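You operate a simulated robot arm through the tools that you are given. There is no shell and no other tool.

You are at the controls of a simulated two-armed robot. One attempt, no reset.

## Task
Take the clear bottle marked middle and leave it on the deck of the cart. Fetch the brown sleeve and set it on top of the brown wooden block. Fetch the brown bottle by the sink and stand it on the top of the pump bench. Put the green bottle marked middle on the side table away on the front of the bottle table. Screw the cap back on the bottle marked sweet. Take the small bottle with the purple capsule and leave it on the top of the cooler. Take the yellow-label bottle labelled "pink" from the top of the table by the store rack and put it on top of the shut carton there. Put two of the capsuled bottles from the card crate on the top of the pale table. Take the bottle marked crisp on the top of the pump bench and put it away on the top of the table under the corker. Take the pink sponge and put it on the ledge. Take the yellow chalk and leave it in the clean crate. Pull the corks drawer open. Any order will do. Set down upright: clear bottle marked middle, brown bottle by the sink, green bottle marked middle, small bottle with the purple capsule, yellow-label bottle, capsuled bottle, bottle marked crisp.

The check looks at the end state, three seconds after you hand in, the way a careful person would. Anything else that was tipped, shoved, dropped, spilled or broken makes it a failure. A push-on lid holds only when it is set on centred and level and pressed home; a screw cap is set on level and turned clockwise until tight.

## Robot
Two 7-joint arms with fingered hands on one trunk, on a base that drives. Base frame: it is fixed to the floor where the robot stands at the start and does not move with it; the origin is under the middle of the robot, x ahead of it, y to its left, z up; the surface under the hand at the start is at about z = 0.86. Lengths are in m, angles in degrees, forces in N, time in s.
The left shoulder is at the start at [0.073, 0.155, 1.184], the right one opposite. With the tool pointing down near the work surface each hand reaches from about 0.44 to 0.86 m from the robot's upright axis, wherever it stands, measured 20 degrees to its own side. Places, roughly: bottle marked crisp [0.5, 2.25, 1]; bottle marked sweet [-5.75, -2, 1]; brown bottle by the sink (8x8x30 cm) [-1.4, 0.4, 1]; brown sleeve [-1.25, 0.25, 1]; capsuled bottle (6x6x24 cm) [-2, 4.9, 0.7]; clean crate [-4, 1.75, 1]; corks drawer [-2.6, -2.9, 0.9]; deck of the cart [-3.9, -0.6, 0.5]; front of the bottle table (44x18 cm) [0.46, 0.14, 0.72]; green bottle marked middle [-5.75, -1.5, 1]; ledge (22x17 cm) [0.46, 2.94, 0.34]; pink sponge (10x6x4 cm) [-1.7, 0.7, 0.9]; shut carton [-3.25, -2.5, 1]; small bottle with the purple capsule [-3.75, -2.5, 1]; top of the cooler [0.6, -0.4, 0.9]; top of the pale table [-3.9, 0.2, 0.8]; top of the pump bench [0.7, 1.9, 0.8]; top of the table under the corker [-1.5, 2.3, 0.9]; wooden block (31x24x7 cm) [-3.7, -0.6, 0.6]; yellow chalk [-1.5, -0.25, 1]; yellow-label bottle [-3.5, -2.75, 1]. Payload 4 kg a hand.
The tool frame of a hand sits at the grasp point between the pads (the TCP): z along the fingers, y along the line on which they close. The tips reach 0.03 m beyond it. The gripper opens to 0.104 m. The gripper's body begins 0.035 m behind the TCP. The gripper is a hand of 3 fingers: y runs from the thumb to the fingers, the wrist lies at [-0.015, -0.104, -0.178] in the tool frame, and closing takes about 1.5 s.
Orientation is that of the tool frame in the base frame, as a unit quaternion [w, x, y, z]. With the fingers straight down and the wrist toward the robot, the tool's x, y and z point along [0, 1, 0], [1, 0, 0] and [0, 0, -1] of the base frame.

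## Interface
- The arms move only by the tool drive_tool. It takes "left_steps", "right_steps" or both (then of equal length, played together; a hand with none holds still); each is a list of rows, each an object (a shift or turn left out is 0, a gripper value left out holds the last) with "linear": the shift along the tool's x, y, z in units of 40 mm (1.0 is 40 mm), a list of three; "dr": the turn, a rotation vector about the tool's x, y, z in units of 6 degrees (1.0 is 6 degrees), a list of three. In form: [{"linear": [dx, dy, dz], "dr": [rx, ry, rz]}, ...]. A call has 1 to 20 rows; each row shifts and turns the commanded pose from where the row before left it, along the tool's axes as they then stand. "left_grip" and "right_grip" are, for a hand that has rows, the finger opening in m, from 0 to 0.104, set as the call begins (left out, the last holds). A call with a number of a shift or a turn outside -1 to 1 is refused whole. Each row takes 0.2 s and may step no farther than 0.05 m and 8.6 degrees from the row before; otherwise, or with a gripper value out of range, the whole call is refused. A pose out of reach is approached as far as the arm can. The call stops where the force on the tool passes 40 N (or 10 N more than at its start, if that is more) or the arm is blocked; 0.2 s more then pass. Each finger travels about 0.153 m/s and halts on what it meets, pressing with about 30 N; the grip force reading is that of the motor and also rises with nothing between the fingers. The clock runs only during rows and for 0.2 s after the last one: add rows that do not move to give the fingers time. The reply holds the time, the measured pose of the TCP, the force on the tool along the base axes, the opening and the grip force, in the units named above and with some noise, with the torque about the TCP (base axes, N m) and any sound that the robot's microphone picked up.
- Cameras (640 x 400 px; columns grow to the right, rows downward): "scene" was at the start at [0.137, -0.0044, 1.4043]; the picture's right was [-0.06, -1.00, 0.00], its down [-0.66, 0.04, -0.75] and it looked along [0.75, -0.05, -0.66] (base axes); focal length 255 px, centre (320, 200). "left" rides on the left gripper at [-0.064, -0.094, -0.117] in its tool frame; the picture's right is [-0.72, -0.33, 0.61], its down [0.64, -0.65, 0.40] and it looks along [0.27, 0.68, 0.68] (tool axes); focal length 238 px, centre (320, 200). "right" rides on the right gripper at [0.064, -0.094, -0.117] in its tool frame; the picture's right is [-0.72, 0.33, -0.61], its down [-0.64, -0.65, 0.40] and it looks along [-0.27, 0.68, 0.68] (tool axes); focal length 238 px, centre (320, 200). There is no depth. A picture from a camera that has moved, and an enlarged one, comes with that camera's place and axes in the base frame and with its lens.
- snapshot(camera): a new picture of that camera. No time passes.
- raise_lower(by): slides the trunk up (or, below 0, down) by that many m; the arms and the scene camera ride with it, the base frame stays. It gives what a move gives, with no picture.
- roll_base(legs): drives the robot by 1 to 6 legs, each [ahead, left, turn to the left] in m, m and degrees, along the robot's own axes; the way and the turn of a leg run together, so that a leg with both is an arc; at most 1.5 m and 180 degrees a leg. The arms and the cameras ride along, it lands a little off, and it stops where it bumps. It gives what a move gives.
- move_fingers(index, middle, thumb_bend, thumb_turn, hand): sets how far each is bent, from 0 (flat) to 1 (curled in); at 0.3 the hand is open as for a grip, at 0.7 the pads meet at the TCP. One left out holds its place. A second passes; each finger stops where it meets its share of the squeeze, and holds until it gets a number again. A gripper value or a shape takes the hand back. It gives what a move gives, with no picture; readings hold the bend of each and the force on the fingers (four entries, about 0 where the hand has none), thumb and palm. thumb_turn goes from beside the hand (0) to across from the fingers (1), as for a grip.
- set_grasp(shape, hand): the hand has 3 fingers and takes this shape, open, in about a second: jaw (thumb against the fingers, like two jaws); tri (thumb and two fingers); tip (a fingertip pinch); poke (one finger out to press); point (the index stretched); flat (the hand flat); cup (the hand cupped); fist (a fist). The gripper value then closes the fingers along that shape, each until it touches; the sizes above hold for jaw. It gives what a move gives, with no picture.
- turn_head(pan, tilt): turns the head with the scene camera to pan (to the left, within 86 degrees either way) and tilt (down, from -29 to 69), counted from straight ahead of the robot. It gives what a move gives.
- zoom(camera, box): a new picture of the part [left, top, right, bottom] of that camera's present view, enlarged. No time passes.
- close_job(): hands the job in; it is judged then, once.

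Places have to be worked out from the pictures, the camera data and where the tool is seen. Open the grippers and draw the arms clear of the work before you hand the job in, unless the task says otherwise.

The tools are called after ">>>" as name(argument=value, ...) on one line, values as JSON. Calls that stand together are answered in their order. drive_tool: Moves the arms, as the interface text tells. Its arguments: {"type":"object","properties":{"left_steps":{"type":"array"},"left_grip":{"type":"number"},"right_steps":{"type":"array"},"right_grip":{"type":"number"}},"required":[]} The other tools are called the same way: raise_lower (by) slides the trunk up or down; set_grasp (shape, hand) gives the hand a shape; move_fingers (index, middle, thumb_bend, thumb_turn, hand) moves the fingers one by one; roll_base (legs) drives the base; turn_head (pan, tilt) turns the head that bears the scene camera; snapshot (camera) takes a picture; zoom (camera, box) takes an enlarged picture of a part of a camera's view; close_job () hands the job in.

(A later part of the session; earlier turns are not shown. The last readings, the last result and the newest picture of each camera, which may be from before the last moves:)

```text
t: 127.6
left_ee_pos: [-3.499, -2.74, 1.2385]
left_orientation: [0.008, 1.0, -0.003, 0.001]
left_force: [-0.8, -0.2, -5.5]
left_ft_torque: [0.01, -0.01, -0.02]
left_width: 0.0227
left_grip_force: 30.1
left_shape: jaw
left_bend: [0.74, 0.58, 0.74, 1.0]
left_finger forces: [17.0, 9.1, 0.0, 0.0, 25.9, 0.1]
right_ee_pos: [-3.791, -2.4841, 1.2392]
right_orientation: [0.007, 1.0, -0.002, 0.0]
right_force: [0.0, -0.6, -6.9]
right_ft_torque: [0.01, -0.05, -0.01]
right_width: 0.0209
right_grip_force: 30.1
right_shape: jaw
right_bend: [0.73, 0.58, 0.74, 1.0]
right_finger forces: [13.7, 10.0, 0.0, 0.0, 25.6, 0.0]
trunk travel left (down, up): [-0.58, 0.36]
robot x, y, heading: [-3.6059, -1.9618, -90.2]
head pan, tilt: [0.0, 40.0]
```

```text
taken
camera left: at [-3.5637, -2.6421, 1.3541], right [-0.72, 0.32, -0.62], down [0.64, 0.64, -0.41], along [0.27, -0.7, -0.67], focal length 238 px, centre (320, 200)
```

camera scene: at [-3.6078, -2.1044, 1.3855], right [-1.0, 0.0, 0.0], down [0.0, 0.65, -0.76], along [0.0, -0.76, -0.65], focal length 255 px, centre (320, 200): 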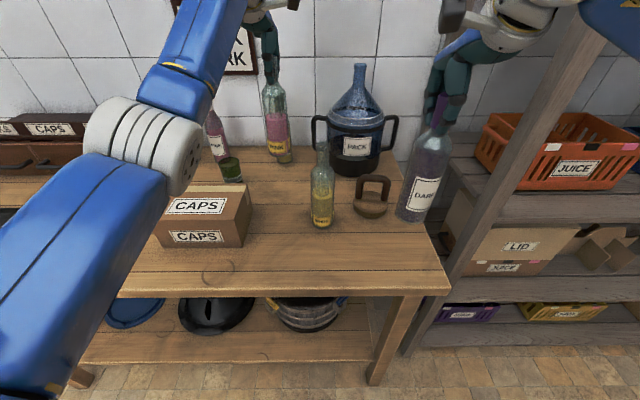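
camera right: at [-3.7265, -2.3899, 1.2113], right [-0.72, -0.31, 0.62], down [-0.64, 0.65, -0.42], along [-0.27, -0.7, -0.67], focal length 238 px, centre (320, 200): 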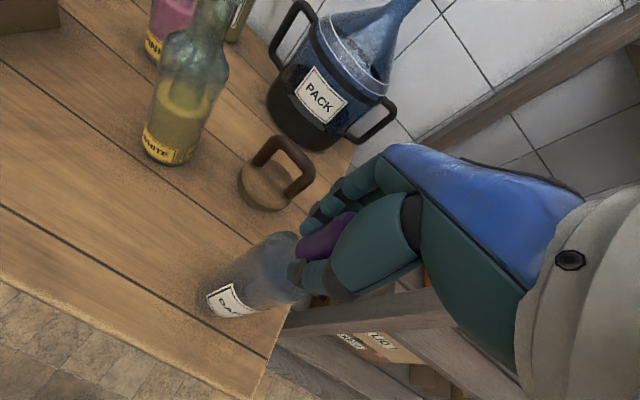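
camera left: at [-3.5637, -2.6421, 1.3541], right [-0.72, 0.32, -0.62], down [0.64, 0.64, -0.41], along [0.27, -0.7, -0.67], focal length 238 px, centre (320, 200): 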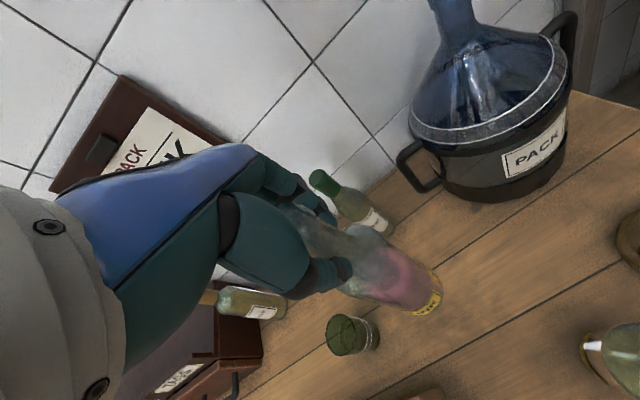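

Both are lifted. I carry the PINK bottle over the carton centre, about (-3.325, -2.56).

>>> drive_tool(left_steps=[{"linear": [0.3, -0.3, 0]}, {"linear": [0.7, -0.72, 0]}, {"linear": [0.7, -0.72, 0]}, {"linear": [0.7, -0.72, 0]}, {"linear": [0.7, -0.72, 0]}, {"linear": [0.7, -0.72, 0]}, {"linear": [0.55, -0.6, 0]}, {"linear": [0, 0, 0]}])

>>> snapshot(camera="left")

>>> snapshot(camera="scene")

```text
t: 129.4
left_ee_pos: [-3.3235, -2.5621, 1.2325]
left_orientation: [0.008, 1.0, -0.003, 0.001]
left_force: [0.0, 0.0, -4.6]
left_ft_torque: [0.02, 0.02, 0.05]
left_width: 0.0224
left_grip_force: 30.0
left_shape: jaw
left_bend: [0.74, 0.58, 0.74, 1.0]
left_finger forces: [17.3, 9.5, 0.1, 0.0, 25.9, 0.0]
right_ee_pos: [-3.7903, -2.4856, 1.2382]
right_orientation: [0.009, 1.0, -0.002, -0.001]
right_force: [0.2, -0.7, -7.1]
right_ft_torque: [0.01, -0.05, -0.01]
right_width: 0.0212
right_grip_force: 29.8
right_shape: jaw
right_bend: [0.73, 0.58, 0.74, 1.0]
right_finger forces: [13.7, 10.0, 0.0, 0.0, 25.6, 0.1]
trunk travel left (down, up): [-0.58, 0.36]
robot x, y, heading: [-3.6044, -1.9647, -90.2]
head pan, tilt: [0.0, 40.0]
```

```text
taken
camera left: at [-3.3878, -2.4649, 1.3485], right [-0.72, 0.32, -0.62], down [0.64, 0.64, -0.41], along [0.27, -0.7, -0.67], focal length 238 px, centre (320, 200)
```

left: 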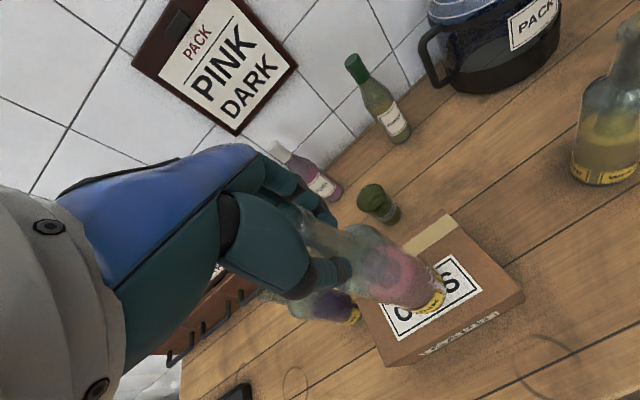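

```text
taken
camera scene: at [-3.6062, -2.1041, 1.3856], right [-1.0, 0.0, 0.0], down [0.0, 0.65, -0.76], along [0.0, -0.76, -0.65], focal length 255 px, centre (320, 200)
```

scene: 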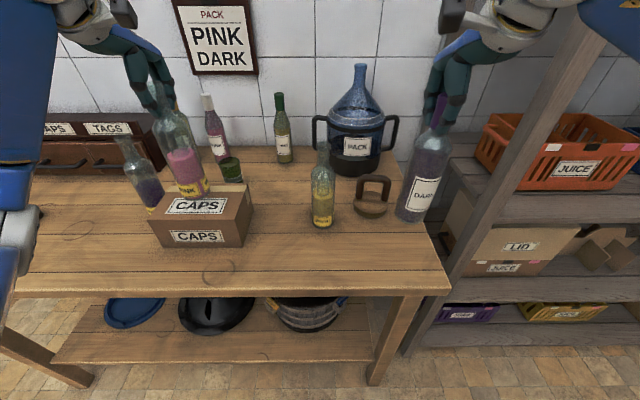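

The drop point is near the carton's centre. I lower in small steps toward contact at TCP ≈ 1.197.

>>> drive_tool(left_steps=[{"linear": [0, 0, 0.3]}, {"linear": [0, 0, 0.2]}, {"linear": [0, 0, 0.1]}, {"linear": [0, 0, 0.1]}, {"linear": [0, 0, 0]}])

>>> zoom(camera="scene", box=[100, 80, 270, 260])

```text
t: 130.6
left_ee_pos: [-3.3203, -2.5616, 1.2047]
left_orientation: [0.008, 1.0, -0.003, 0.0]
left_force: [-0.5, -0.4, -5.1]
left_ft_torque: [0.04, -0.01, -0.01]
left_width: 0.0225
left_grip_force: 30.2
left_shape: jaw
left_bend: [0.74, 0.58, 0.74, 1.0]
left_finger forces: [17.3, 9.5, 0.0, 0.0, 25.9, 0.0]
right_ee_pos: [-3.7891, -2.4839, 1.2387]
right_orientation: [0.008, 1.0, -0.002, 0.0]
right_force: [1.1, -0.1, -6.5]
right_ft_torque: [0.0, -0.02, 0.01]
right_width: 0.0212
right_grip_force: 30.3
right_shape: jaw
right_bend: [0.73, 0.58, 0.74, 1.0]
right_finger forces: [13.5, 9.9, 0.0, 0.0, 25.6, 0.1]
trunk travel left (down, up): [-0.58, 0.36]
robot x, y, heading: [-3.6039, -1.9612, -90.1]
head pan, tilt: [0.0, 40.0]
```

```text
2.22 times, centred on (185, 170) of scene
camera zoom: at [-3.6055, -2.1036, 1.3856], right [-1.0, 0.0, 0.0], down [0.0, 0.65, -0.76], along [0.0, -0.76, -0.65], focal length 568 px, centre (620, 267)
```

zoom: 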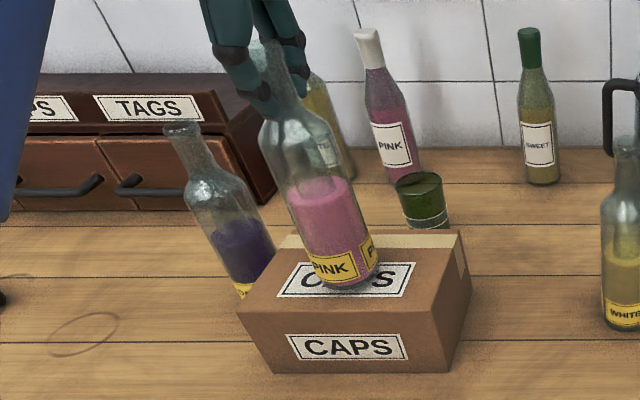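

No contact yet. I keep lowering in 2–4 mm steps.

>>> drive_tool(left_steps=[{"linear": [0, 0, 0.1]}, {"linear": [0, 0, 0.1]}, {"linear": [0, 0, 0]}])

>>> zoom(camera="scene", box=[100, 80, 270, 260])

```text
t: 131.4
left_ee_pos: [-3.3217, -2.5612, 1.1974]
left_orientation: [0.008, 1.0, -0.003, 0.001]
left_force: [0.7, 0.0, -5.3]
left_ft_torque: [-0.01, -0.01, 0.02]
left_width: 0.0225
left_grip_force: 30.1
left_shape: jaw
left_bend: [0.74, 0.58, 0.74, 1.0]
left_finger forces: [17.2, 9.5, 0.1, 0.0, 25.8, 0.0]
right_ee_pos: [-3.7892, -2.483, 1.2394]
right_orientation: [0.009, 1.0, -0.002, 0.0]
right_force: [-0.3, 0.7, -6.5]
right_ft_torque: [0.0, -0.03, -0.01]
right_width: 0.021
right_grip_force: 30.1
right_shape: jaw
right_bend: [0.73, 0.58, 0.74, 1.0]
right_finger forces: [13.6, 10.1, 0.0, 0.1, 25.7, 0.0]
trunk travel left (down, up): [-0.58, 0.36]
robot x, y, heading: [-3.6031, -1.963, -90.4]
head pan, tilt: [0.0, 40.0]
```

```text
2.22 times, centred on (185, 170) of scene
camera zoom: at [-3.6056, -2.1036, 1.3856], right [-1.0, 0.0, 0.0], down [0.0, 0.65, -0.76], along [0.0, -0.76, -0.65], focal length 568 px, centre (620, 267)
```

zoom: 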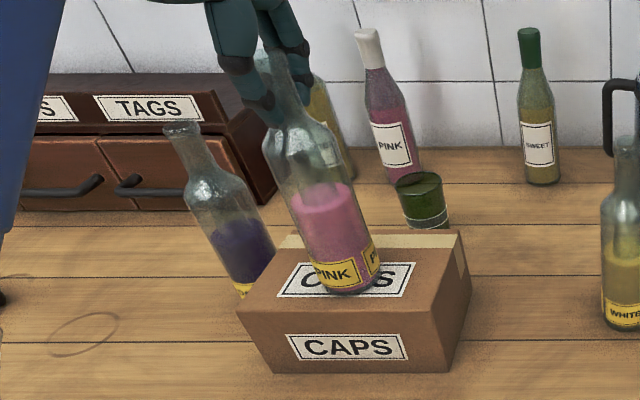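

>>> drive_tool(left_steps=[{"linear": [0, 0, 0.08]}, {"linear": [0, 0, 0.06]}, {"linear": [0, 0, 0]}])

```text
t: 132.2
left_ee_pos: [-3.3221, -2.5597, 1.1961]
left_orientation: [0.011, 1.0, -0.003, 0.001]
left_force: [0.8, 0.7, 6.9]
left_ft_torque: [0.0, -0.02, -0.01]
left_width: 0.0227
left_grip_force: 29.8
left_shape: jaw
left_bend: [0.74, 0.58, 0.74, 1.0]
left_finger forces: [17.9, 10.6, 0.0, 0.0, 27.8, 0.0]
right_ee_pos: [-3.79, -2.4811, 1.2392]
right_orientation: [0.009, 1.0, -0.001, 0.0]
right_force: [0.5, 0.0, -8.2]
right_ft_torque: [-0.02, -0.03, -0.01]
right_width: 0.0213
right_grip_force: 29.9
right_shape: jaw
right_bend: [0.73, 0.58, 0.74, 1.0]
right_finger forces: [13.7, 10.0, 0.1, 0.1, 25.6, 0.0]
trunk travel left (down, up): [-0.58, 0.36]
robot x, y, heading: [-3.6039, -1.9632, -90.4]
head pan, tilt: [0.0, 40.0]
```

Contact: the force went from −5 to +7 N, so the bottle stands on the carton. I open the left hand.

>>> drive_tool(left_steps=[{"linear": [0, 0, -0.04]}, {"linear": [0, 0, 0]}, {"linear": [0, 0, 0]}, {"linear": [0, 0, 0]}, {"linear": [0, 0, 0]}, {"linear": [0, 0, 0]}], left_grip=0.09)

>>> zoom(camera="scene", box=[100, 80, 270, 260])

>>> snapshot(camera="left")

```text
t: 133.6
left_ee_pos: [-3.3207, -2.5606, 1.1956]
left_orientation: [0.009, 1.0, -0.002, 0.0]
left_force: [-0.4, -0.6, -0.2]
left_ft_torque: [0.0, 0.01, -0.01]
left_width: 0.09
left_grip_force: 0.0
left_shape: jaw
left_bend: [0.28, 0.33, 0.42, 0.98]
left_finger forces: [0.0, 0.1, 0.0, 0.1, 0.0, 0.0]
right_ee_pos: [-3.7893, -2.4828, 1.2381]
right_orientation: [0.01, 1.0, -0.002, 0.0]
right_force: [0.7, -0.3, -5.8]
right_ft_torque: [0.0, -0.02, -0.01]
right_width: 0.0209
right_grip_force: 30.2
right_shape: jaw
right_bend: [0.73, 0.58, 0.74, 1.0]
right_finger forces: [13.7, 10.0, 0.0, 0.0, 25.7, 0.0]
trunk travel left (down, up): [-0.58, 0.36]
robot x, y, heading: [-3.6037, -1.9647, -90.1]
head pan, tilt: [0.0, 40.0]
```

```text
2.22 times, centred on (185, 170) of scene
camera zoom: at [-3.6062, -2.1022, 1.3858], right [-1.0, 0.0, 0.0], down [0.0, 0.65, -0.76], along [0.0, -0.76, -0.65], focal length 568 px, centre (620, 267)
```

zoom: 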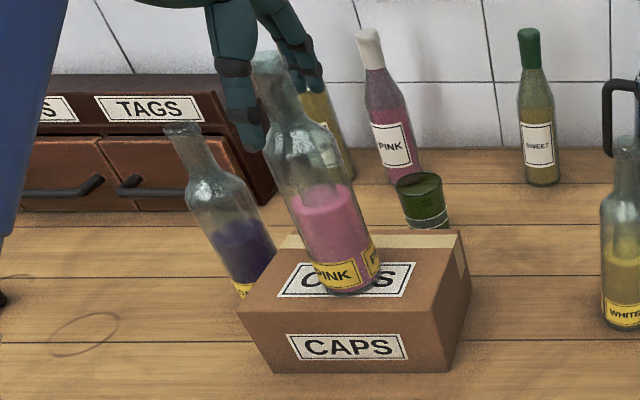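

```text
taken
camera left: at [-3.3864, -2.4627, 1.3114], right [-0.72, 0.32, -0.62], down [0.64, 0.64, -0.41], along [0.27, -0.7, -0.67], focal length 238 px, centre (320, 200)
```

left: 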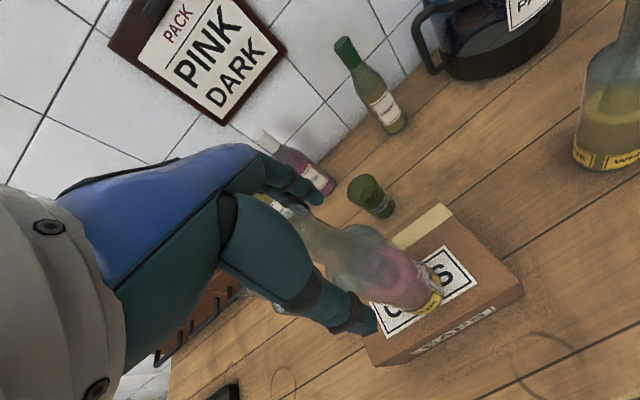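

Released and standing. I raise the left hand clear, and retreat from the table.

>>> drive_tool(left_steps=[{"linear": [0, 0, -0.7]}, {"linear": [0, 0, -0.8]}, {"linear": [0, 0, -0.8]}, {"linear": [0, 0, -0.8]}, {"linear": [0, -0.5, -0.5]}, {"linear": [0, 0, 0]}])

>>> roll_base(legs=[[-0.4, 0, 0], [0, 0.72, 0]])

>>> turn_head(pan=10, tilt=30)

>>> snapshot(camera="scene")

```text
t: 135.0
left_ee_pos: [-3.3239, -2.5378, 1.3379]
left_orientation: [0.008, 1.0, -0.002, 0.001]
left_force: [-0.7, -0.5, 0.5]
left_ft_torque: [-0.02, 0.03, 0.0]
left_width: 0.0898
left_grip_force: 0.0
left_shape: jaw
left_bend: [0.28, 0.33, 0.42, 0.98]
left_finger forces: [0.0, 0.1, 0.1, 0.0, 0.1, 0.1]
right_ee_pos: [-3.7888, -2.4836, 1.2384]
right_orientation: [0.009, 1.0, -0.002, 0.001]
right_force: [0.1, -0.4, -7.5]
right_ft_torque: [-0.01, -0.06, -0.01]
right_width: 0.0211
right_grip_force: 29.8
right_shape: jaw
right_bend: [0.73, 0.58, 0.74, 1.0]
right_finger forces: [13.7, 10.1, 0.0, 0.0, 25.5, 0.0]
trunk travel left (down, up): [-0.58, 0.36]
robot x, y, heading: [-3.6047, -1.9641, -90.4]
head pan, tilt: [0.0, 40.0]
```

```text
t: 141.1
left_ee_pos: [-2.6114, -2.1547, 1.3381]
left_orientation: [0.009, 1.0, -0.011, 0.003]
left_force: [-0.6, -0.7, 1.1]
left_ft_torque: [-0.04, -0.02, 0.02]
left_width: 0.0898
left_grip_force: 0.1
left_shape: jaw
left_bend: [0.28, 0.33, 0.42, 0.98]
left_finger forces: [0.0, 0.0, 0.0, 0.0, 0.0, 0.0]
right_ee_pos: [-3.0764, -2.0916, 1.2372]
right_orientation: [0.009, 1.0, -0.012, 0.001]
right_force: [-0.4, -0.5, -7.4]
right_ft_torque: [-0.02, 0.01, 0.0]
right_width: 0.0211
right_grip_force: 30.2
right_shape: jaw
right_bend: [0.73, 0.58, 0.74, 1.0]
right_finger forces: [13.6, 10.2, 0.0, 0.0, 25.5, 0.0]
trunk travel left (down, up): [-0.58, 0.36]
robot x, y, heading: [-2.8766, -1.5737, -91.5]
head pan, tilt: [0.0, 40.0]
```

```text
t: 141.8
left_ee_pos: [-2.6089, -2.1517, 1.3388]
left_orientation: [0.01, 1.0, -0.011, 0.001]
left_force: [0.2, -0.8, -0.6]
left_ft_torque: [0.0, -0.01, 0.02]
left_width: 0.0897
left_grip_force: 0.0
left_shape: jaw
left_bend: [0.27, 0.33, 0.42, 0.98]
left_finger forces: [0.1, 0.0, 0.1, 0.0, 0.0, 0.0]
right_ee_pos: [-3.0745, -2.0897, 1.2388]
right_orientation: [0.01, 1.0, -0.011, 0.0]
right_force: [0.1, 0.3, -6.4]
right_ft_torque: [-0.05, -0.05, 0.01]
right_width: 0.0211
right_grip_force: 30.3
right_shape: jaw
right_bend: [0.73, 0.58, 0.74, 1.0]
right_finger forces: [13.9, 10.2, 0.0, 0.1, 25.8, 0.0]
trunk travel left (down, up): [-0.58, 0.36]
robot x, y, heading: [-2.8797, -1.5749, -91.3]
head pan, tilt: [10.0, 30.0]
```

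```text
taken
camera scene: at [-2.8688, -1.7193, 1.4011], right [-0.99, -0.15, 0.0], down [-0.07, 0.5, -0.86], along [0.13, -0.85, -0.5], focal length 255 px, centre (320, 200)
```

scene: 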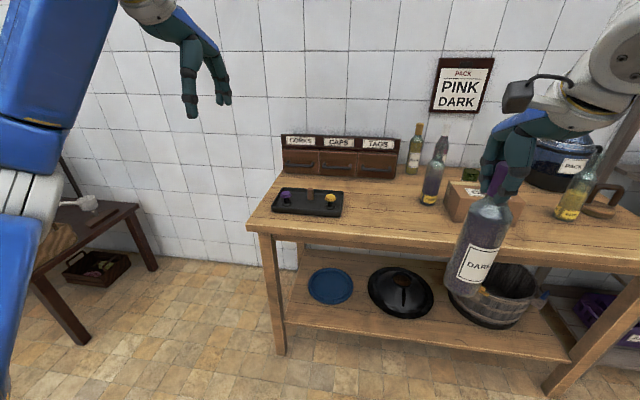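

I zoom on the drawer box to locate the CORKS handle.

>>> zoom(camera="scene", box=[250, 115, 430, 235])

>>> snapshot(camera="left")

```text
3.33 times, centred on (340, 175) of scene
camera zoom: at [-2.8688, -1.7193, 1.4011], right [-0.99, -0.15, 0.0], down [-0.07, 0.5, -0.86], along [0.13, -0.85, -0.5], focal length 851 px, centre (253, 283)
```

zoom: 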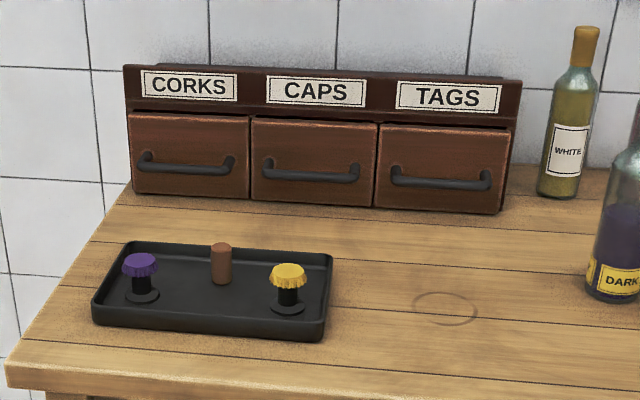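

```text
taken
camera left: at [-2.6722, -2.053, 1.4539], right [-0.71, 0.33, -0.62], down [0.66, 0.63, -0.41], along [0.25, -0.7, -0.67], focal length 238 px, centre (320, 200)
```

left: 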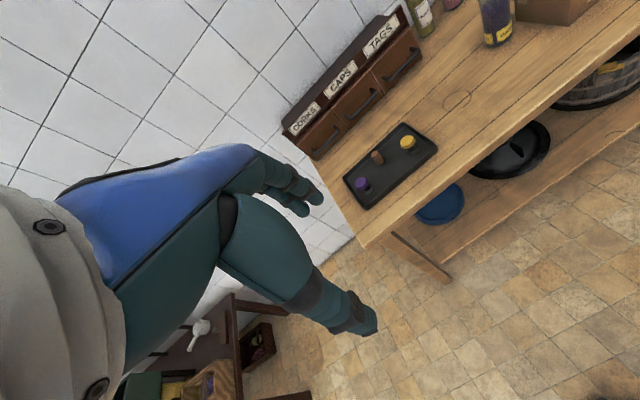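

The CORKS drawer's front is at about y = −2.838, x −2.69…−2.52, with its bar handle at about (-2.607, -2.80, 0.942). I raise the right hand for clearance and drive in; then pitch the left hand to hook the bar.

>>> drive_tool(right_steps=[{"linear": [0, -0.2, -0.8]}, {"linear": [0, -0.2, -0.8]}, {"linear": [0, 0, -0.6]}, {"linear": [0, 0, 0]}])

>>> roll_base(legs=[[0, 0.07, 1.3], [0.32, 0, 0]])

>>> turn_head(pan=10, tilt=35)

>>> snapshot(camera="scene")

>>> snapshot(camera="left")

```text
t: 142.8
left_ee_pos: [-2.6066, -2.1516, 1.3383]
left_orientation: [0.009, 1.0, -0.012, 0.0]
left_force: [0.5, 0.2, -0.2]
left_ft_torque: [-0.01, 0.01, 0.01]
left_width: 0.0898
left_grip_force: 0.1
left_shape: jaw
left_bend: [0.27, 0.33, 0.42, 0.98]
left_finger forces: [0.0, 0.0, 0.1, 0.0, 0.0, 0.1]
right_ee_pos: [-3.0739, -2.0729, 1.3266]
right_orientation: [0.01, 1.0, -0.011, 0.0]
right_force: [0.4, -0.1, -7.1]
right_ft_torque: [0.03, 0.01, 0.03]
right_width: 0.021
right_grip_force: 30.4
right_shape: jaw
right_bend: [0.73, 0.58, 0.74, 1.0]
right_finger forces: [13.7, 10.0, 0.0, 0.0, 25.6, 0.0]
trunk travel left (down, up): [-0.58, 0.36]
robot x, y, heading: [-2.8772, -1.578, -91.2]
head pan, tilt: [10.0, 30.0]
```

```text
t: 145.6
left_ee_pos: [-2.5475, -2.464, 1.3448]
left_orientation: [0.011, 1.0, -0.002, 0.01]
left_force: [-0.6, -0.1, -0.2]
left_ft_torque: [0.02, -0.11, 0.03]
left_width: 0.0898
left_grip_force: 0.1
left_shape: jaw
left_bend: [0.27, 0.33, 0.42, 0.98]
left_finger forces: [0.1, 0.1, 0.1, 0.0, 0.0, 0.0]
right_ee_pos: [-3.0151, -2.3959, 1.3238]
right_orientation: [0.01, 1.0, -0.002, 0.008]
right_force: [-1.7, -0.3, -7.3]
right_ft_torque: [-0.03, 0.03, 0.0]
right_width: 0.0204
right_grip_force: 30.1
right_shape: jaw
right_bend: [0.73, 0.58, 0.74, 1.0]
right_finger forces: [14.1, 12.0, 0.0, 0.0, 25.5, 0.1]
trunk travel left (down, up): [-0.58, 0.36]
robot x, y, heading: [-2.8086, -1.899, -90.0]
head pan, tilt: [10.0, 30.0]
```

```text
t: 146.2
left_ee_pos: [-2.5341, -2.4641, 1.3419]
left_orientation: [0.012, 1.0, -0.003, 0.003]
left_force: [-0.8, 0.4, 0.0]
left_ft_torque: [0.0, -0.02, 0.02]
left_width: 0.0899
left_grip_force: 0.1
left_shape: jaw
left_bend: [0.27, 0.33, 0.42, 0.98]
left_finger forces: [0.0, 0.0, 0.0, 0.0, 0.1, 0.1]
right_ee_pos: [-2.9997, -2.3969, 1.3266]
right_orientation: [0.011, 1.0, -0.003, 0.001]
right_force: [-0.8, -0.1, -6.7]
right_ft_torque: [-0.01, -0.01, -0.01]
right_width: 0.0207
right_grip_force: 29.9
right_shape: jaw
right_bend: [0.73, 0.58, 0.74, 1.0]
right_finger forces: [14.7, 11.1, 0.0, 0.0, 24.9, 0.0]
trunk travel left (down, up): [-0.58, 0.36]
robot x, y, heading: [-2.8088, -1.8985, -90.2]
head pan, tilt: [10.0, 35.0]
```

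```text
taken
camera scene: at [-2.7986, -2.0372, 1.3936], right [-0.98, -0.17, 0.0], down [-0.1, 0.57, -0.82], along [0.14, -0.81, -0.58], focal length 255 px, centre (320, 200)
```

scene: 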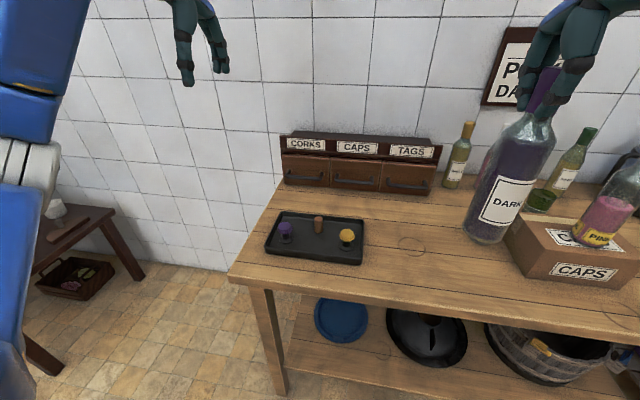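

```text
taken
camera left: at [-2.5991, -2.3661, 1.4563], right [-0.71, 0.32, -0.63], down [0.65, 0.64, -0.41], along [0.27, -0.7, -0.66], focal length 238 px, centre (320, 200)
```

left: 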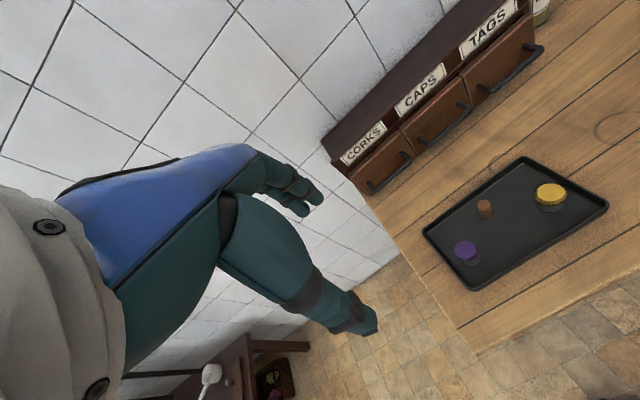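

I zoom on both views of the handle to triangulate it.

>>> zoom(camera="scene", box=[270, 120, 370, 200])

>>> zoom(camera="left", box=[310, 90, 480, 220])

```text
5.00 times, centred on (320, 160) of scene
camera zoom: at [-2.7986, -2.0372, 1.3936], right [-0.98, -0.17, 0.0], down [-0.1, 0.57, -0.82], along [0.14, -0.81, -0.58], focal length 1277 px, centre (320, 400)
```

zoom: 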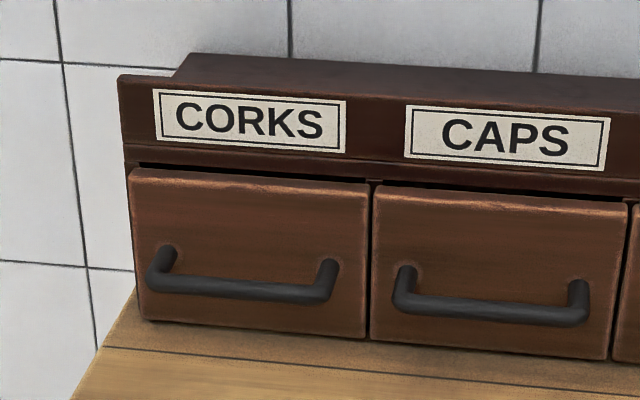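

```text
3.08 times, centred on (395, 155) of left
camera zoom: at [-2.5991, -2.3661, 1.4563], right [-0.71, 0.32, -0.63], down [0.65, 0.64, -0.41], along [0.27, -0.7, -0.66], focal length 733 px, centre (89, 338)
```

zoom: 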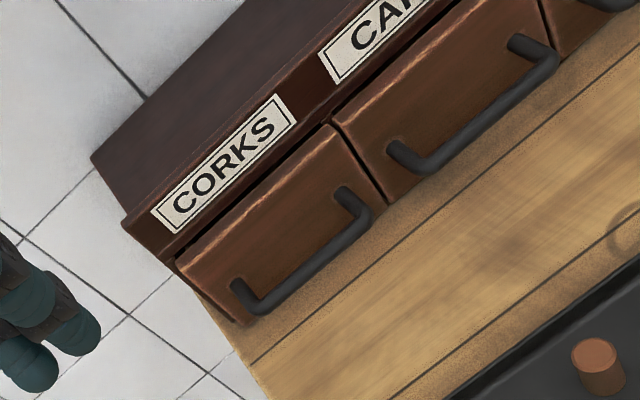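

Triangulated: bar centre about (-2.608, -2.789, 0.945), drawer face y ≈ −2.82. I pitch the left hand 36° forward and bring it to a pre-grasp point above and in front of the bar.

>>> drive_tool(left_steps=[{"dr": [-1, 0, 0]}, {"dr": [-1, 0, 0]}, {"dr": [-1, 0, 0]}, {"dr": [-1, 0, 0]}, {"dr": [-1, 0, 0]}, {"dr": [-1, 0, 0]}, {"linear": [0, 0, 0]}], left_grip=0.04)

>>> drive_tool(left_steps=[{"linear": [-0.17, 0.07, 0.8]}, {"linear": [-0.17, 0.07, 0.9]}, {"linear": [-0.17, 0.07, 0.9]}, {"linear": [-0.17, 0.07, 0.9]}, {"linear": [-0.17, 0.07, 0.9]}, {"linear": [-0.17, 0.07, 0.9]}, {"linear": [-0.17, 0.07, 0.9]}, {"linear": [-0.17, 0.07, 0.9]}, {"linear": [-0.17, 0.07, 0.9]}, {"linear": [-0.17, 0.07, 0.9]}, {"linear": [0, 0, 0]}])

>>> snapshot(camera="scene")

>>> snapshot(camera="left")

```text
t: 147.8
left_ee_pos: [-2.524, -2.464, 1.3386]
left_orientation: [0.32, 0.947, -0.001, 0.0]
left_force: [0.7, 0.3, 0.5]
left_ft_torque: [0.01, 0.01, 0.02]
left_width: 0.0405
left_grip_force: 0.0
left_shape: jaw
left_bend: [0.74, 0.49, 0.73, 1.0]
left_finger forces: [0.1, 0.1, 0.0, 0.0, 0.0, 0.1]
right_ee_pos: [-2.9907, -2.3984, 1.3272]
right_orientation: [0.01, 1.0, -0.001, -0.001]
right_force: [1.0, -0.5, -6.5]
right_ft_torque: [-0.01, -0.06, -0.02]
right_width: 0.0207
right_grip_force: 29.3
right_shape: jaw
right_bend: [0.73, 0.58, 0.74, 1.0]
right_finger forces: [15.0, 11.2, 0.1, 0.0, 24.8, 0.0]
trunk travel left (down, up): [-0.58, 0.36]
robot x, y, heading: [-2.8073, -1.9017, -90.0]
head pan, tilt: [10.0, 35.0]
```

```text
t: 150.2
left_ee_pos: [-2.5956, -2.7008, 1.0731]
left_orientation: [0.319, 0.948, -0.002, 0.001]
left_force: [0.4, -0.3, 0.3]
left_ft_torque: [-0.02, -0.01, 0.01]
left_width: 0.0405
left_grip_force: 0.0
left_shape: jaw
left_bend: [0.74, 0.49, 0.73, 1.0]
left_finger forces: [0.0, 0.0, 0.0, 0.0, 0.1, 0.1]
right_ee_pos: [-2.9921, -2.3964, 1.3273]
right_orientation: [0.01, 1.0, -0.001, -0.001]
right_force: [-0.3, 0.7, -5.9]
right_ft_torque: [0.0, 0.01, 0.01]
right_width: 0.0207
right_grip_force: 30.3
right_shape: jaw
right_bend: [0.73, 0.58, 0.74, 1.0]
right_finger forces: [14.8, 11.2, 0.0, 0.0, 25.0, 0.1]
trunk travel left (down, up): [-0.58, 0.36]
robot x, y, heading: [-2.8079, -1.895, -89.8]
head pan, tilt: [10.0, 35.0]
```

```text
taken
camera scene: at [-2.7952, -2.0384, 1.3934], right [-0.98, -0.17, 0.0], down [-0.1, 0.57, -0.82], along [0.14, -0.8, -0.58], focal length 255 px, centre (320, 200)
```

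scene: 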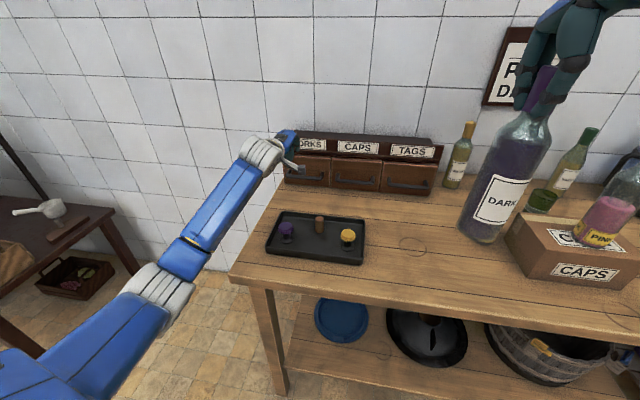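

```text
taken
camera left: at [-2.6603, -2.5548, 1.1098], right [-0.72, -0.11, -0.69], down [0.64, 0.27, -0.71], along [0.27, -0.96, -0.13], focal length 238 px, centre (320, 200)
```

left: 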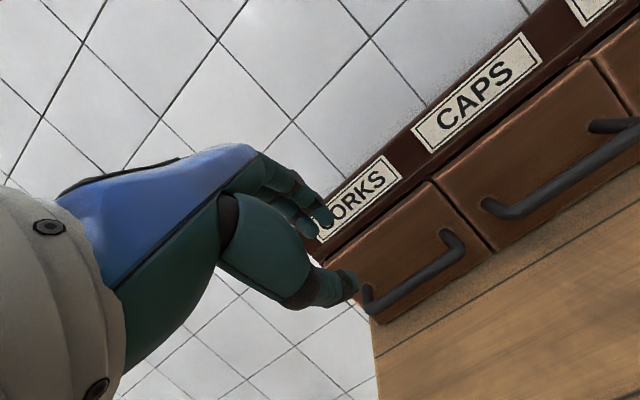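

The pose looks right and the bar again computes to about (-2.61, -2.79, 0.948). I advance most of the way along the tool axis and check.

>>> drive_tool(left_steps=[{"linear": [-0.33, -0.11, 0.6]}, {"linear": [0, 0, 0.7]}, {"linear": [0, 0, 0.7]}, {"linear": [0, 0, 0.5]}, {"linear": [0, 0, 0]}])

>>> snapshot(camera="left")

>>> zoom(camera="scene", box=[220, 100, 400, 220])

```text
t: 151.4
left_ee_pos: [-2.6065, -2.7615, 0.9909]
left_orientation: [0.318, 0.948, -0.003, 0.0]
left_force: [0.6, 0.3, 0.8]
left_ft_torque: [-0.02, -0.01, 0.01]
left_width: 0.0404
left_grip_force: 0.0
left_shape: jaw
left_bend: [0.74, 0.49, 0.73, 1.0]
left_finger forces: [0.1, 0.0, 0.0, 0.0, 0.0, 0.1]
right_ee_pos: [-2.993, -2.3972, 1.3278]
right_orientation: [0.01, 1.0, 0.0, -0.001]
right_force: [1.1, -0.2, -7.5]
right_ft_torque: [-0.04, -0.02, 0.01]
right_width: 0.0208
right_grip_force: 30.4
right_shape: jaw
right_bend: [0.73, 0.58, 0.74, 1.0]
right_finger forces: [14.6, 11.2, 0.0, 0.1, 24.9, 0.0]
trunk travel left (down, up): [-0.58, 0.36]
robot x, y, heading: [-2.8083, -1.8998, -89.9]
head pan, tilt: [10.0, 35.0]
```

```text
taken
camera left: at [-2.6714, -2.6139, 1.0275], right [-0.72, -0.11, -0.69], down [0.64, 0.27, -0.72], along [0.27, -0.96, -0.13], focal length 238 px, centre (320, 200)
```

left: 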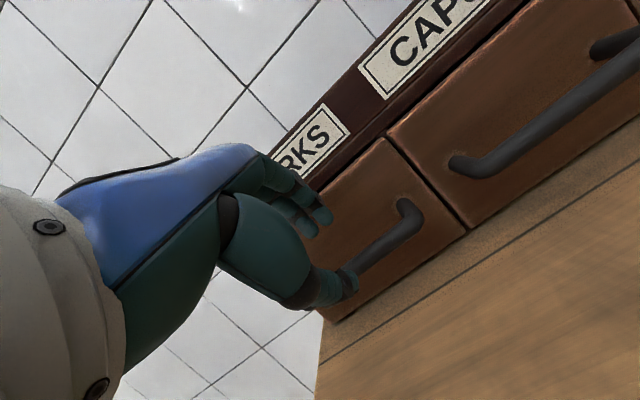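

```text
3.33 times, centred on (310, 160) of scene
camera zoom: at [-2.7956, -2.0388, 1.3933], right [-0.98, -0.17, 0.0], down [-0.1, 0.57, -0.82], along [0.14, -0.8, -0.58], focal length 851 px, centre (353, 333)
```

zoom: 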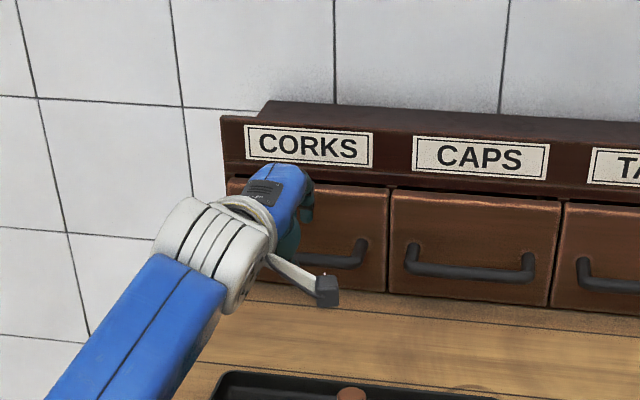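

The bar runs centrally between fingertips and thumb. I advance the last 3.5 cm and then close.

>>> drive_tool(left_steps=[{"linear": [0, 0, 0.44]}, {"linear": [0, 0, 0.44]}, {"linear": [0, 0, 0]}])

>>> snapshot(camera="left")

```text
t: 152.2
left_ee_pos: [-2.6072, -2.7824, 0.9634]
left_orientation: [0.319, 0.948, -0.003, 0.0]
left_force: [-0.1, 0.2, -0.3]
left_ft_torque: [0.03, -0.03, -0.02]
left_width: 0.0406
left_grip_force: 0.1
left_shape: jaw
left_bend: [0.74, 0.49, 0.73, 1.0]
left_finger forces: [0.0, 0.1, 0.0, 0.0, 0.1, 0.1]
right_ee_pos: [-2.9933, -2.3966, 1.3267]
right_orientation: [0.011, 1.0, 0.0, -0.001]
right_force: [-0.4, 0.1, -6.6]
right_ft_torque: [0.0, -0.01, 0.0]
right_width: 0.0206
right_grip_force: 30.2
right_shape: jaw
right_bend: [0.73, 0.58, 0.74, 1.0]
right_finger forces: [14.5, 11.2, 0.0, 0.0, 25.0, 0.0]
trunk travel left (down, up): [-0.58, 0.36]
robot x, y, heading: [-2.8071, -1.8971, -89.9]
head pan, tilt: [10.0, 35.0]
```

```text
taken
camera left: at [-2.6721, -2.6357, 0.9987], right [-0.72, -0.11, -0.69], down [0.64, 0.27, -0.72], along [0.27, -0.96, -0.13], focal length 238 px, centre (320, 200)
```

left: 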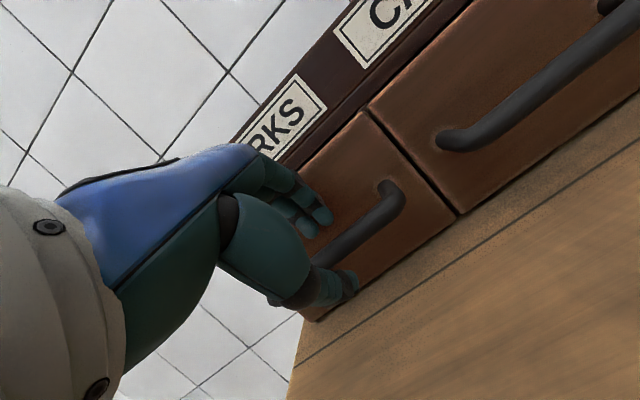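

The bar is between thumb and fingers. I close the left hand.

>>> drive_tool(left_steps=[{"linear": [0, 0, 0]}, {"linear": [0, 0, 0]}, {"linear": [0, 0, 0]}, {"linear": [0, 0, 0]}, {"linear": [0, 0, 0]}, {"linear": [0, 0, 0]}], left_grip=0.0)

>>> snapshot(camera="left")

```text
t: 153.6
left_ee_pos: [-2.6075, -2.783, 0.9613]
left_orientation: [0.319, 0.948, -0.002, 0.002]
left_force: [-1.1, 0.1, -5.5]
left_ft_torque: [0.03, 0.0, 0.01]
left_width: 0.0089
left_grip_force: 29.5
left_shape: jaw
left_bend: [0.7, 0.7, 0.75, 1.0]
left_finger forces: [15.7, 8.5, 0.1, 0.0, 26.7, 0.0]
right_ee_pos: [-2.9931, -2.3985, 1.3257]
right_orientation: [0.01, 1.0, -0.001, -0.001]
right_force: [0.0, 0.4, -7.3]
right_ft_torque: [-0.01, -0.05, 0.0]
right_width: 0.0206
right_grip_force: 30.4
right_shape: jaw
right_bend: [0.73, 0.58, 0.74, 1.0]
right_finger forces: [14.8, 11.3, 0.0, 0.0, 24.9, 0.0]
trunk travel left (down, up): [-0.58, 0.36]
robot x, y, heading: [-2.8097, -1.898, -89.8]
head pan, tilt: [10.0, 35.0]
```

```text
taken
camera left: at [-2.672, -2.6368, 0.9973], right [-0.72, -0.11, -0.69], down [0.64, 0.28, -0.71], along [0.27, -0.96, -0.13], focal length 238 px, centre (320, 200)
```

left: 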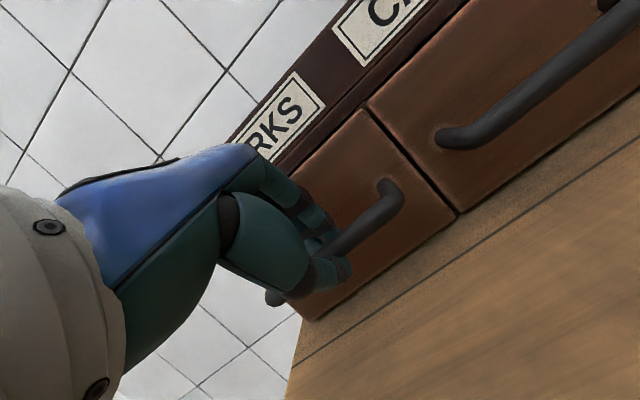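

Gripped (9 mm). I pull the drawer straight toward the robot (+y).

>>> drive_tool(left_steps=[{"linear": [0, -0.2, -0.152]}, {"linear": [0, -0.4, -0.304]}, {"linear": [0, -0.5, -0.38]}, {"linear": [0, -0.5, -0.38]}, {"linear": [0, -0.4, -0.304]}, {"linear": [0, 0, 0]}])

>>> snapshot(camera="left")

>>> zoom(camera="scene", box=[220, 100, 400, 280])

```text
t: 155.0
left_ee_pos: [-2.6074, -2.6832, 0.9602]
left_orientation: [0.319, 0.948, -0.001, 0.0]
left_force: [3.8, 1.4, -1.1]
left_ft_torque: [0.05, -0.09, 0.07]
left_width: 0.0087
left_grip_force: 29.7
left_shape: jaw
left_bend: [0.7, 0.7, 0.75, 1.0]
left_finger forces: [15.8, 8.1, 0.1, 0.0, 25.2, 0.0]
right_ee_pos: [-2.9917, -2.3983, 1.3258]
right_orientation: [0.011, 1.0, -0.001, -0.001]
right_force: [0.4, -0.4, -7.3]
right_ft_torque: [-0.02, -0.05, -0.02]
right_width: 0.0205
right_grip_force: 29.7
right_shape: jaw
right_bend: [0.73, 0.58, 0.74, 1.0]
right_finger forces: [14.7, 11.1, 0.1, 0.0, 24.8, 0.0]
trunk travel left (down, up): [-0.58, 0.36]
robot x, y, heading: [-2.8104, -1.8992, -90.1]
head pan, tilt: [10.0, 35.0]
```

```text
taken
camera left: at [-2.6726, -2.5361, 0.9966], right [-0.72, -0.11, -0.69], down [0.64, 0.27, -0.72], along [0.27, -0.96, -0.13], focal length 238 px, centre (320, 200)
```

left: 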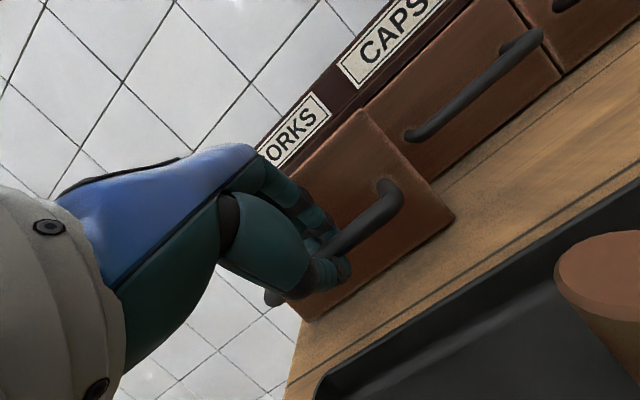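

```text
2.22 times, centred on (310, 190) of scene
camera zoom: at [-2.7939, -2.0391, 1.3933], right [-0.98, -0.17, 0.0], down [-0.1, 0.57, -0.82], along [0.14, -0.8, -0.58], focal length 568 px, centre (342, 222)
```

zoom: 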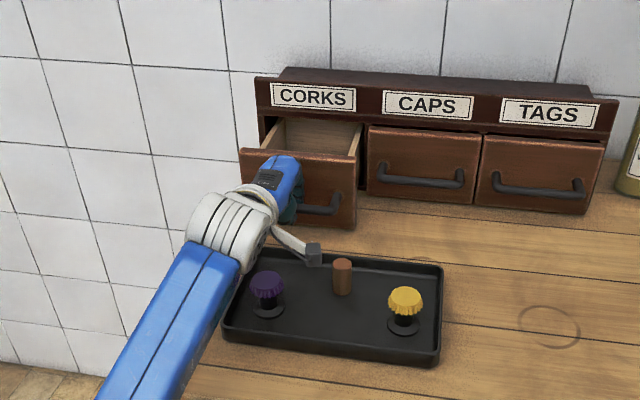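

Drawer is open about 10 cm with clearance to the tray. I pull 2.5 cm more, then release.

>>> drive_tool(left_steps=[{"linear": [0, -0.25, -0.19]}, {"linear": [0, -0.25, -0.19]}, {"linear": [0, 0, 0]}])

>>> drive_tool(left_steps=[{"linear": [0, 0, 0]}, {"linear": [0, 0, 0]}, {"linear": [0, 0, 0]}, {"linear": [0, 0, 0]}], left_grip=0.045)

>>> snapshot(camera="left")

>>> zoom(camera="scene", box=[220, 100, 400, 280])

```text
t: 155.8
left_ee_pos: [-2.6066, -2.6581, 0.9607]
left_orientation: [0.319, 0.948, -0.002, 0.0]
left_force: [-0.7, 1.4, -1.8]
left_ft_torque: [0.02, 0.04, 0.04]
left_width: 0.0092
left_grip_force: 30.5
left_shape: jaw
left_bend: [0.7, 0.7, 0.75, 1.0]
left_finger forces: [15.9, 8.1, 0.0, 0.0, 24.9, 0.0]
right_ee_pos: [-2.9927, -2.3966, 1.3263]
right_orientation: [0.01, 1.0, -0.002, -0.001]
right_force: [0.4, 0.7, -6.3]
right_ft_torque: [-0.01, -0.01, 0.01]
right_width: 0.0206
right_grip_force: 30.0
right_shape: jaw
right_bend: [0.73, 0.58, 0.74, 1.0]
right_finger forces: [14.7, 11.2, 0.0, 0.0, 24.8, 0.0]
trunk travel left (down, up): [-0.58, 0.36]
robot x, y, heading: [-2.8091, -1.8992, -90.2]
head pan, tilt: [10.0, 35.0]
```

```text
t: 156.8
left_ee_pos: [-2.606, -2.6579, 0.96]
left_orientation: [0.319, 0.948, -0.002, 0.0]
left_force: [0.8, -0.1, 0.2]
left_ft_torque: [-0.02, -0.03, 0.0]
left_width: 0.0448
left_grip_force: 0.1
left_shape: jaw
left_bend: [0.74, 0.47, 0.72, 1.0]
left_finger forces: [0.0, 0.0, 0.2, 0.0, 0.1, 0.1]
right_ee_pos: [-2.9944, -2.3975, 1.3262]
right_orientation: [0.01, 1.0, -0.002, -0.002]
right_force: [-1.0, -1.0, -6.8]
right_ft_torque: [-0.01, -0.01, 0.02]
right_width: 0.0206
right_grip_force: 30.2
right_shape: jaw
right_bend: [0.73, 0.58, 0.74, 1.0]
right_finger forces: [14.5, 11.2, 0.1, 0.0, 24.9, 0.0]
trunk travel left (down, up): [-0.58, 0.36]
robot x, y, heading: [-2.8087, -1.8987, -90.0]
head pan, tilt: [10.0, 35.0]
```

```text
taken
camera left: at [-2.6715, -2.5104, 0.9966], right [-0.72, -0.11, -0.69], down [0.64, 0.27, -0.71], along [0.27, -0.96, -0.13], focal length 238 px, centre (320, 200)
```

left: 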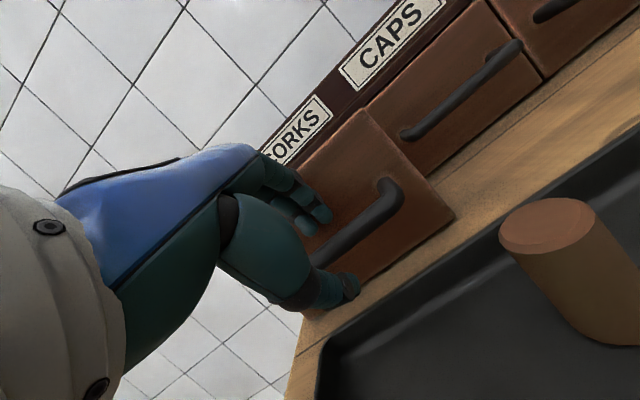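

```text
2.22 times, centred on (310, 190) of scene
camera zoom: at [-2.7954, -2.0386, 1.3934], right [-0.98, -0.17, 0.0], down [-0.1, 0.57, -0.82], along [0.14, -0.8, -0.58], focal length 568 px, centre (342, 222)
```

zoom: 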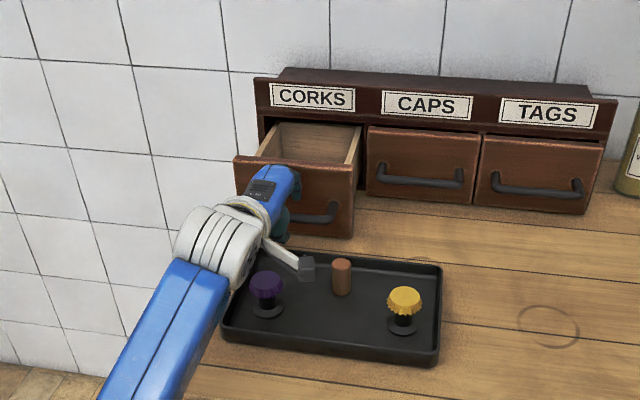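

The drawer is open 12.5 cm and released. I withdraw along the tool axis, level the hand again and back off.

>>> drive_tool(left_steps=[{"linear": [0, 0, -0.5]}, {"linear": [0, 0, -0.8]}, {"linear": [0, 0, -0.9]}, {"linear": [0, 0, -0.9]}, {"linear": [0, 0, -0.9]}, {"linear": [0, 0, -0.9]}, {"linear": [0, 0, -0.9], "dr": [1, 0, 0]}, {"linear": [0, 0, -0.9], "dr": [1, 0, 0]}, {"linear": [0, 0, -0.5], "dr": [1, 0, 0]}, {"dr": [1, 0, 0]}, {"dr": [1, 0, 0]}, {"dr": [1, 0, 0]}, {"linear": [0, 0, 0]}])

>>> roll_base(legs=[[-0.35, 0, 0]])

>>> snapshot(camera="scene")

```text
t: 159.6
left_ee_pos: [-2.6079, -2.4877, 1.1959]
left_orientation: [0.01, 1.0, -0.001, 0.001]
left_force: [-0.1, 0.2, 0.0]
left_ft_torque: [0.0, -0.03, 0.0]
left_width: 0.0449
left_grip_force: 0.0
left_shape: jaw
left_bend: [0.74, 0.47, 0.72, 1.0]
left_finger forces: [0.0, 0.0, 0.1, 0.0, 0.0, 0.1]
right_ee_pos: [-2.9929, -2.3971, 1.3265]
right_orientation: [0.011, 1.0, -0.001, -0.001]
right_force: [0.5, 0.8, -6.9]
right_ft_torque: [-0.02, 0.01, 0.01]
right_width: 0.0205
right_grip_force: 30.0
right_shape: jaw
right_bend: [0.73, 0.58, 0.74, 1.0]
right_finger forces: [14.7, 11.3, 0.0, 0.0, 24.9, 0.0]
trunk travel left (down, up): [-0.58, 0.36]
robot x, y, heading: [-2.8092, -1.897, -90.0]
head pan, tilt: [10.0, 35.0]
```

```text
t: 161.9
left_ee_pos: [-2.6083, -2.1349, 1.1952]
left_orientation: [0.01, 1.0, -0.002, 0.0]
left_force: [0.1, 0.3, 1.1]
left_ft_torque: [0.02, -0.02, -0.01]
left_width: 0.0448
left_grip_force: 0.1
left_shape: jaw
left_bend: [0.74, 0.47, 0.72, 1.0]
left_finger forces: [0.0, 0.0, 0.1, 0.1, 0.0, 0.1]
right_ee_pos: [-2.9925, -2.0458, 1.3252]
right_orientation: [0.008, 1.0, -0.001, -0.002]
right_force: [0.1, -0.4, -6.3]
right_ft_torque: [0.02, -0.06, 0.02]
right_width: 0.0206
right_grip_force: 29.8
right_shape: jaw
right_bend: [0.73, 0.58, 0.74, 1.0]
right_finger forces: [14.7, 11.4, 0.1, 0.1, 24.9, 0.0]
trunk travel left (down, up): [-0.58, 0.36]
robot x, y, heading: [-2.8099, -1.542, -90.1]
head pan, tilt: [10.0, 35.0]
```

```text
taken
camera scene: at [-2.7951, -1.6874, 1.393], right [-0.98, -0.17, 0.0], down [-0.1, 0.57, -0.82], along [0.14, -0.8, -0.58], focal length 255 px, centre (320, 200)
```

scene: 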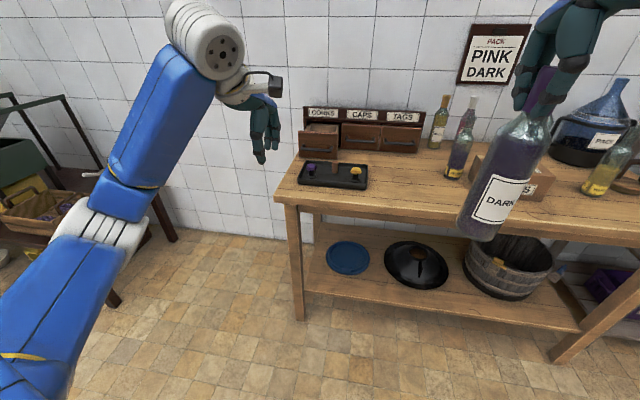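

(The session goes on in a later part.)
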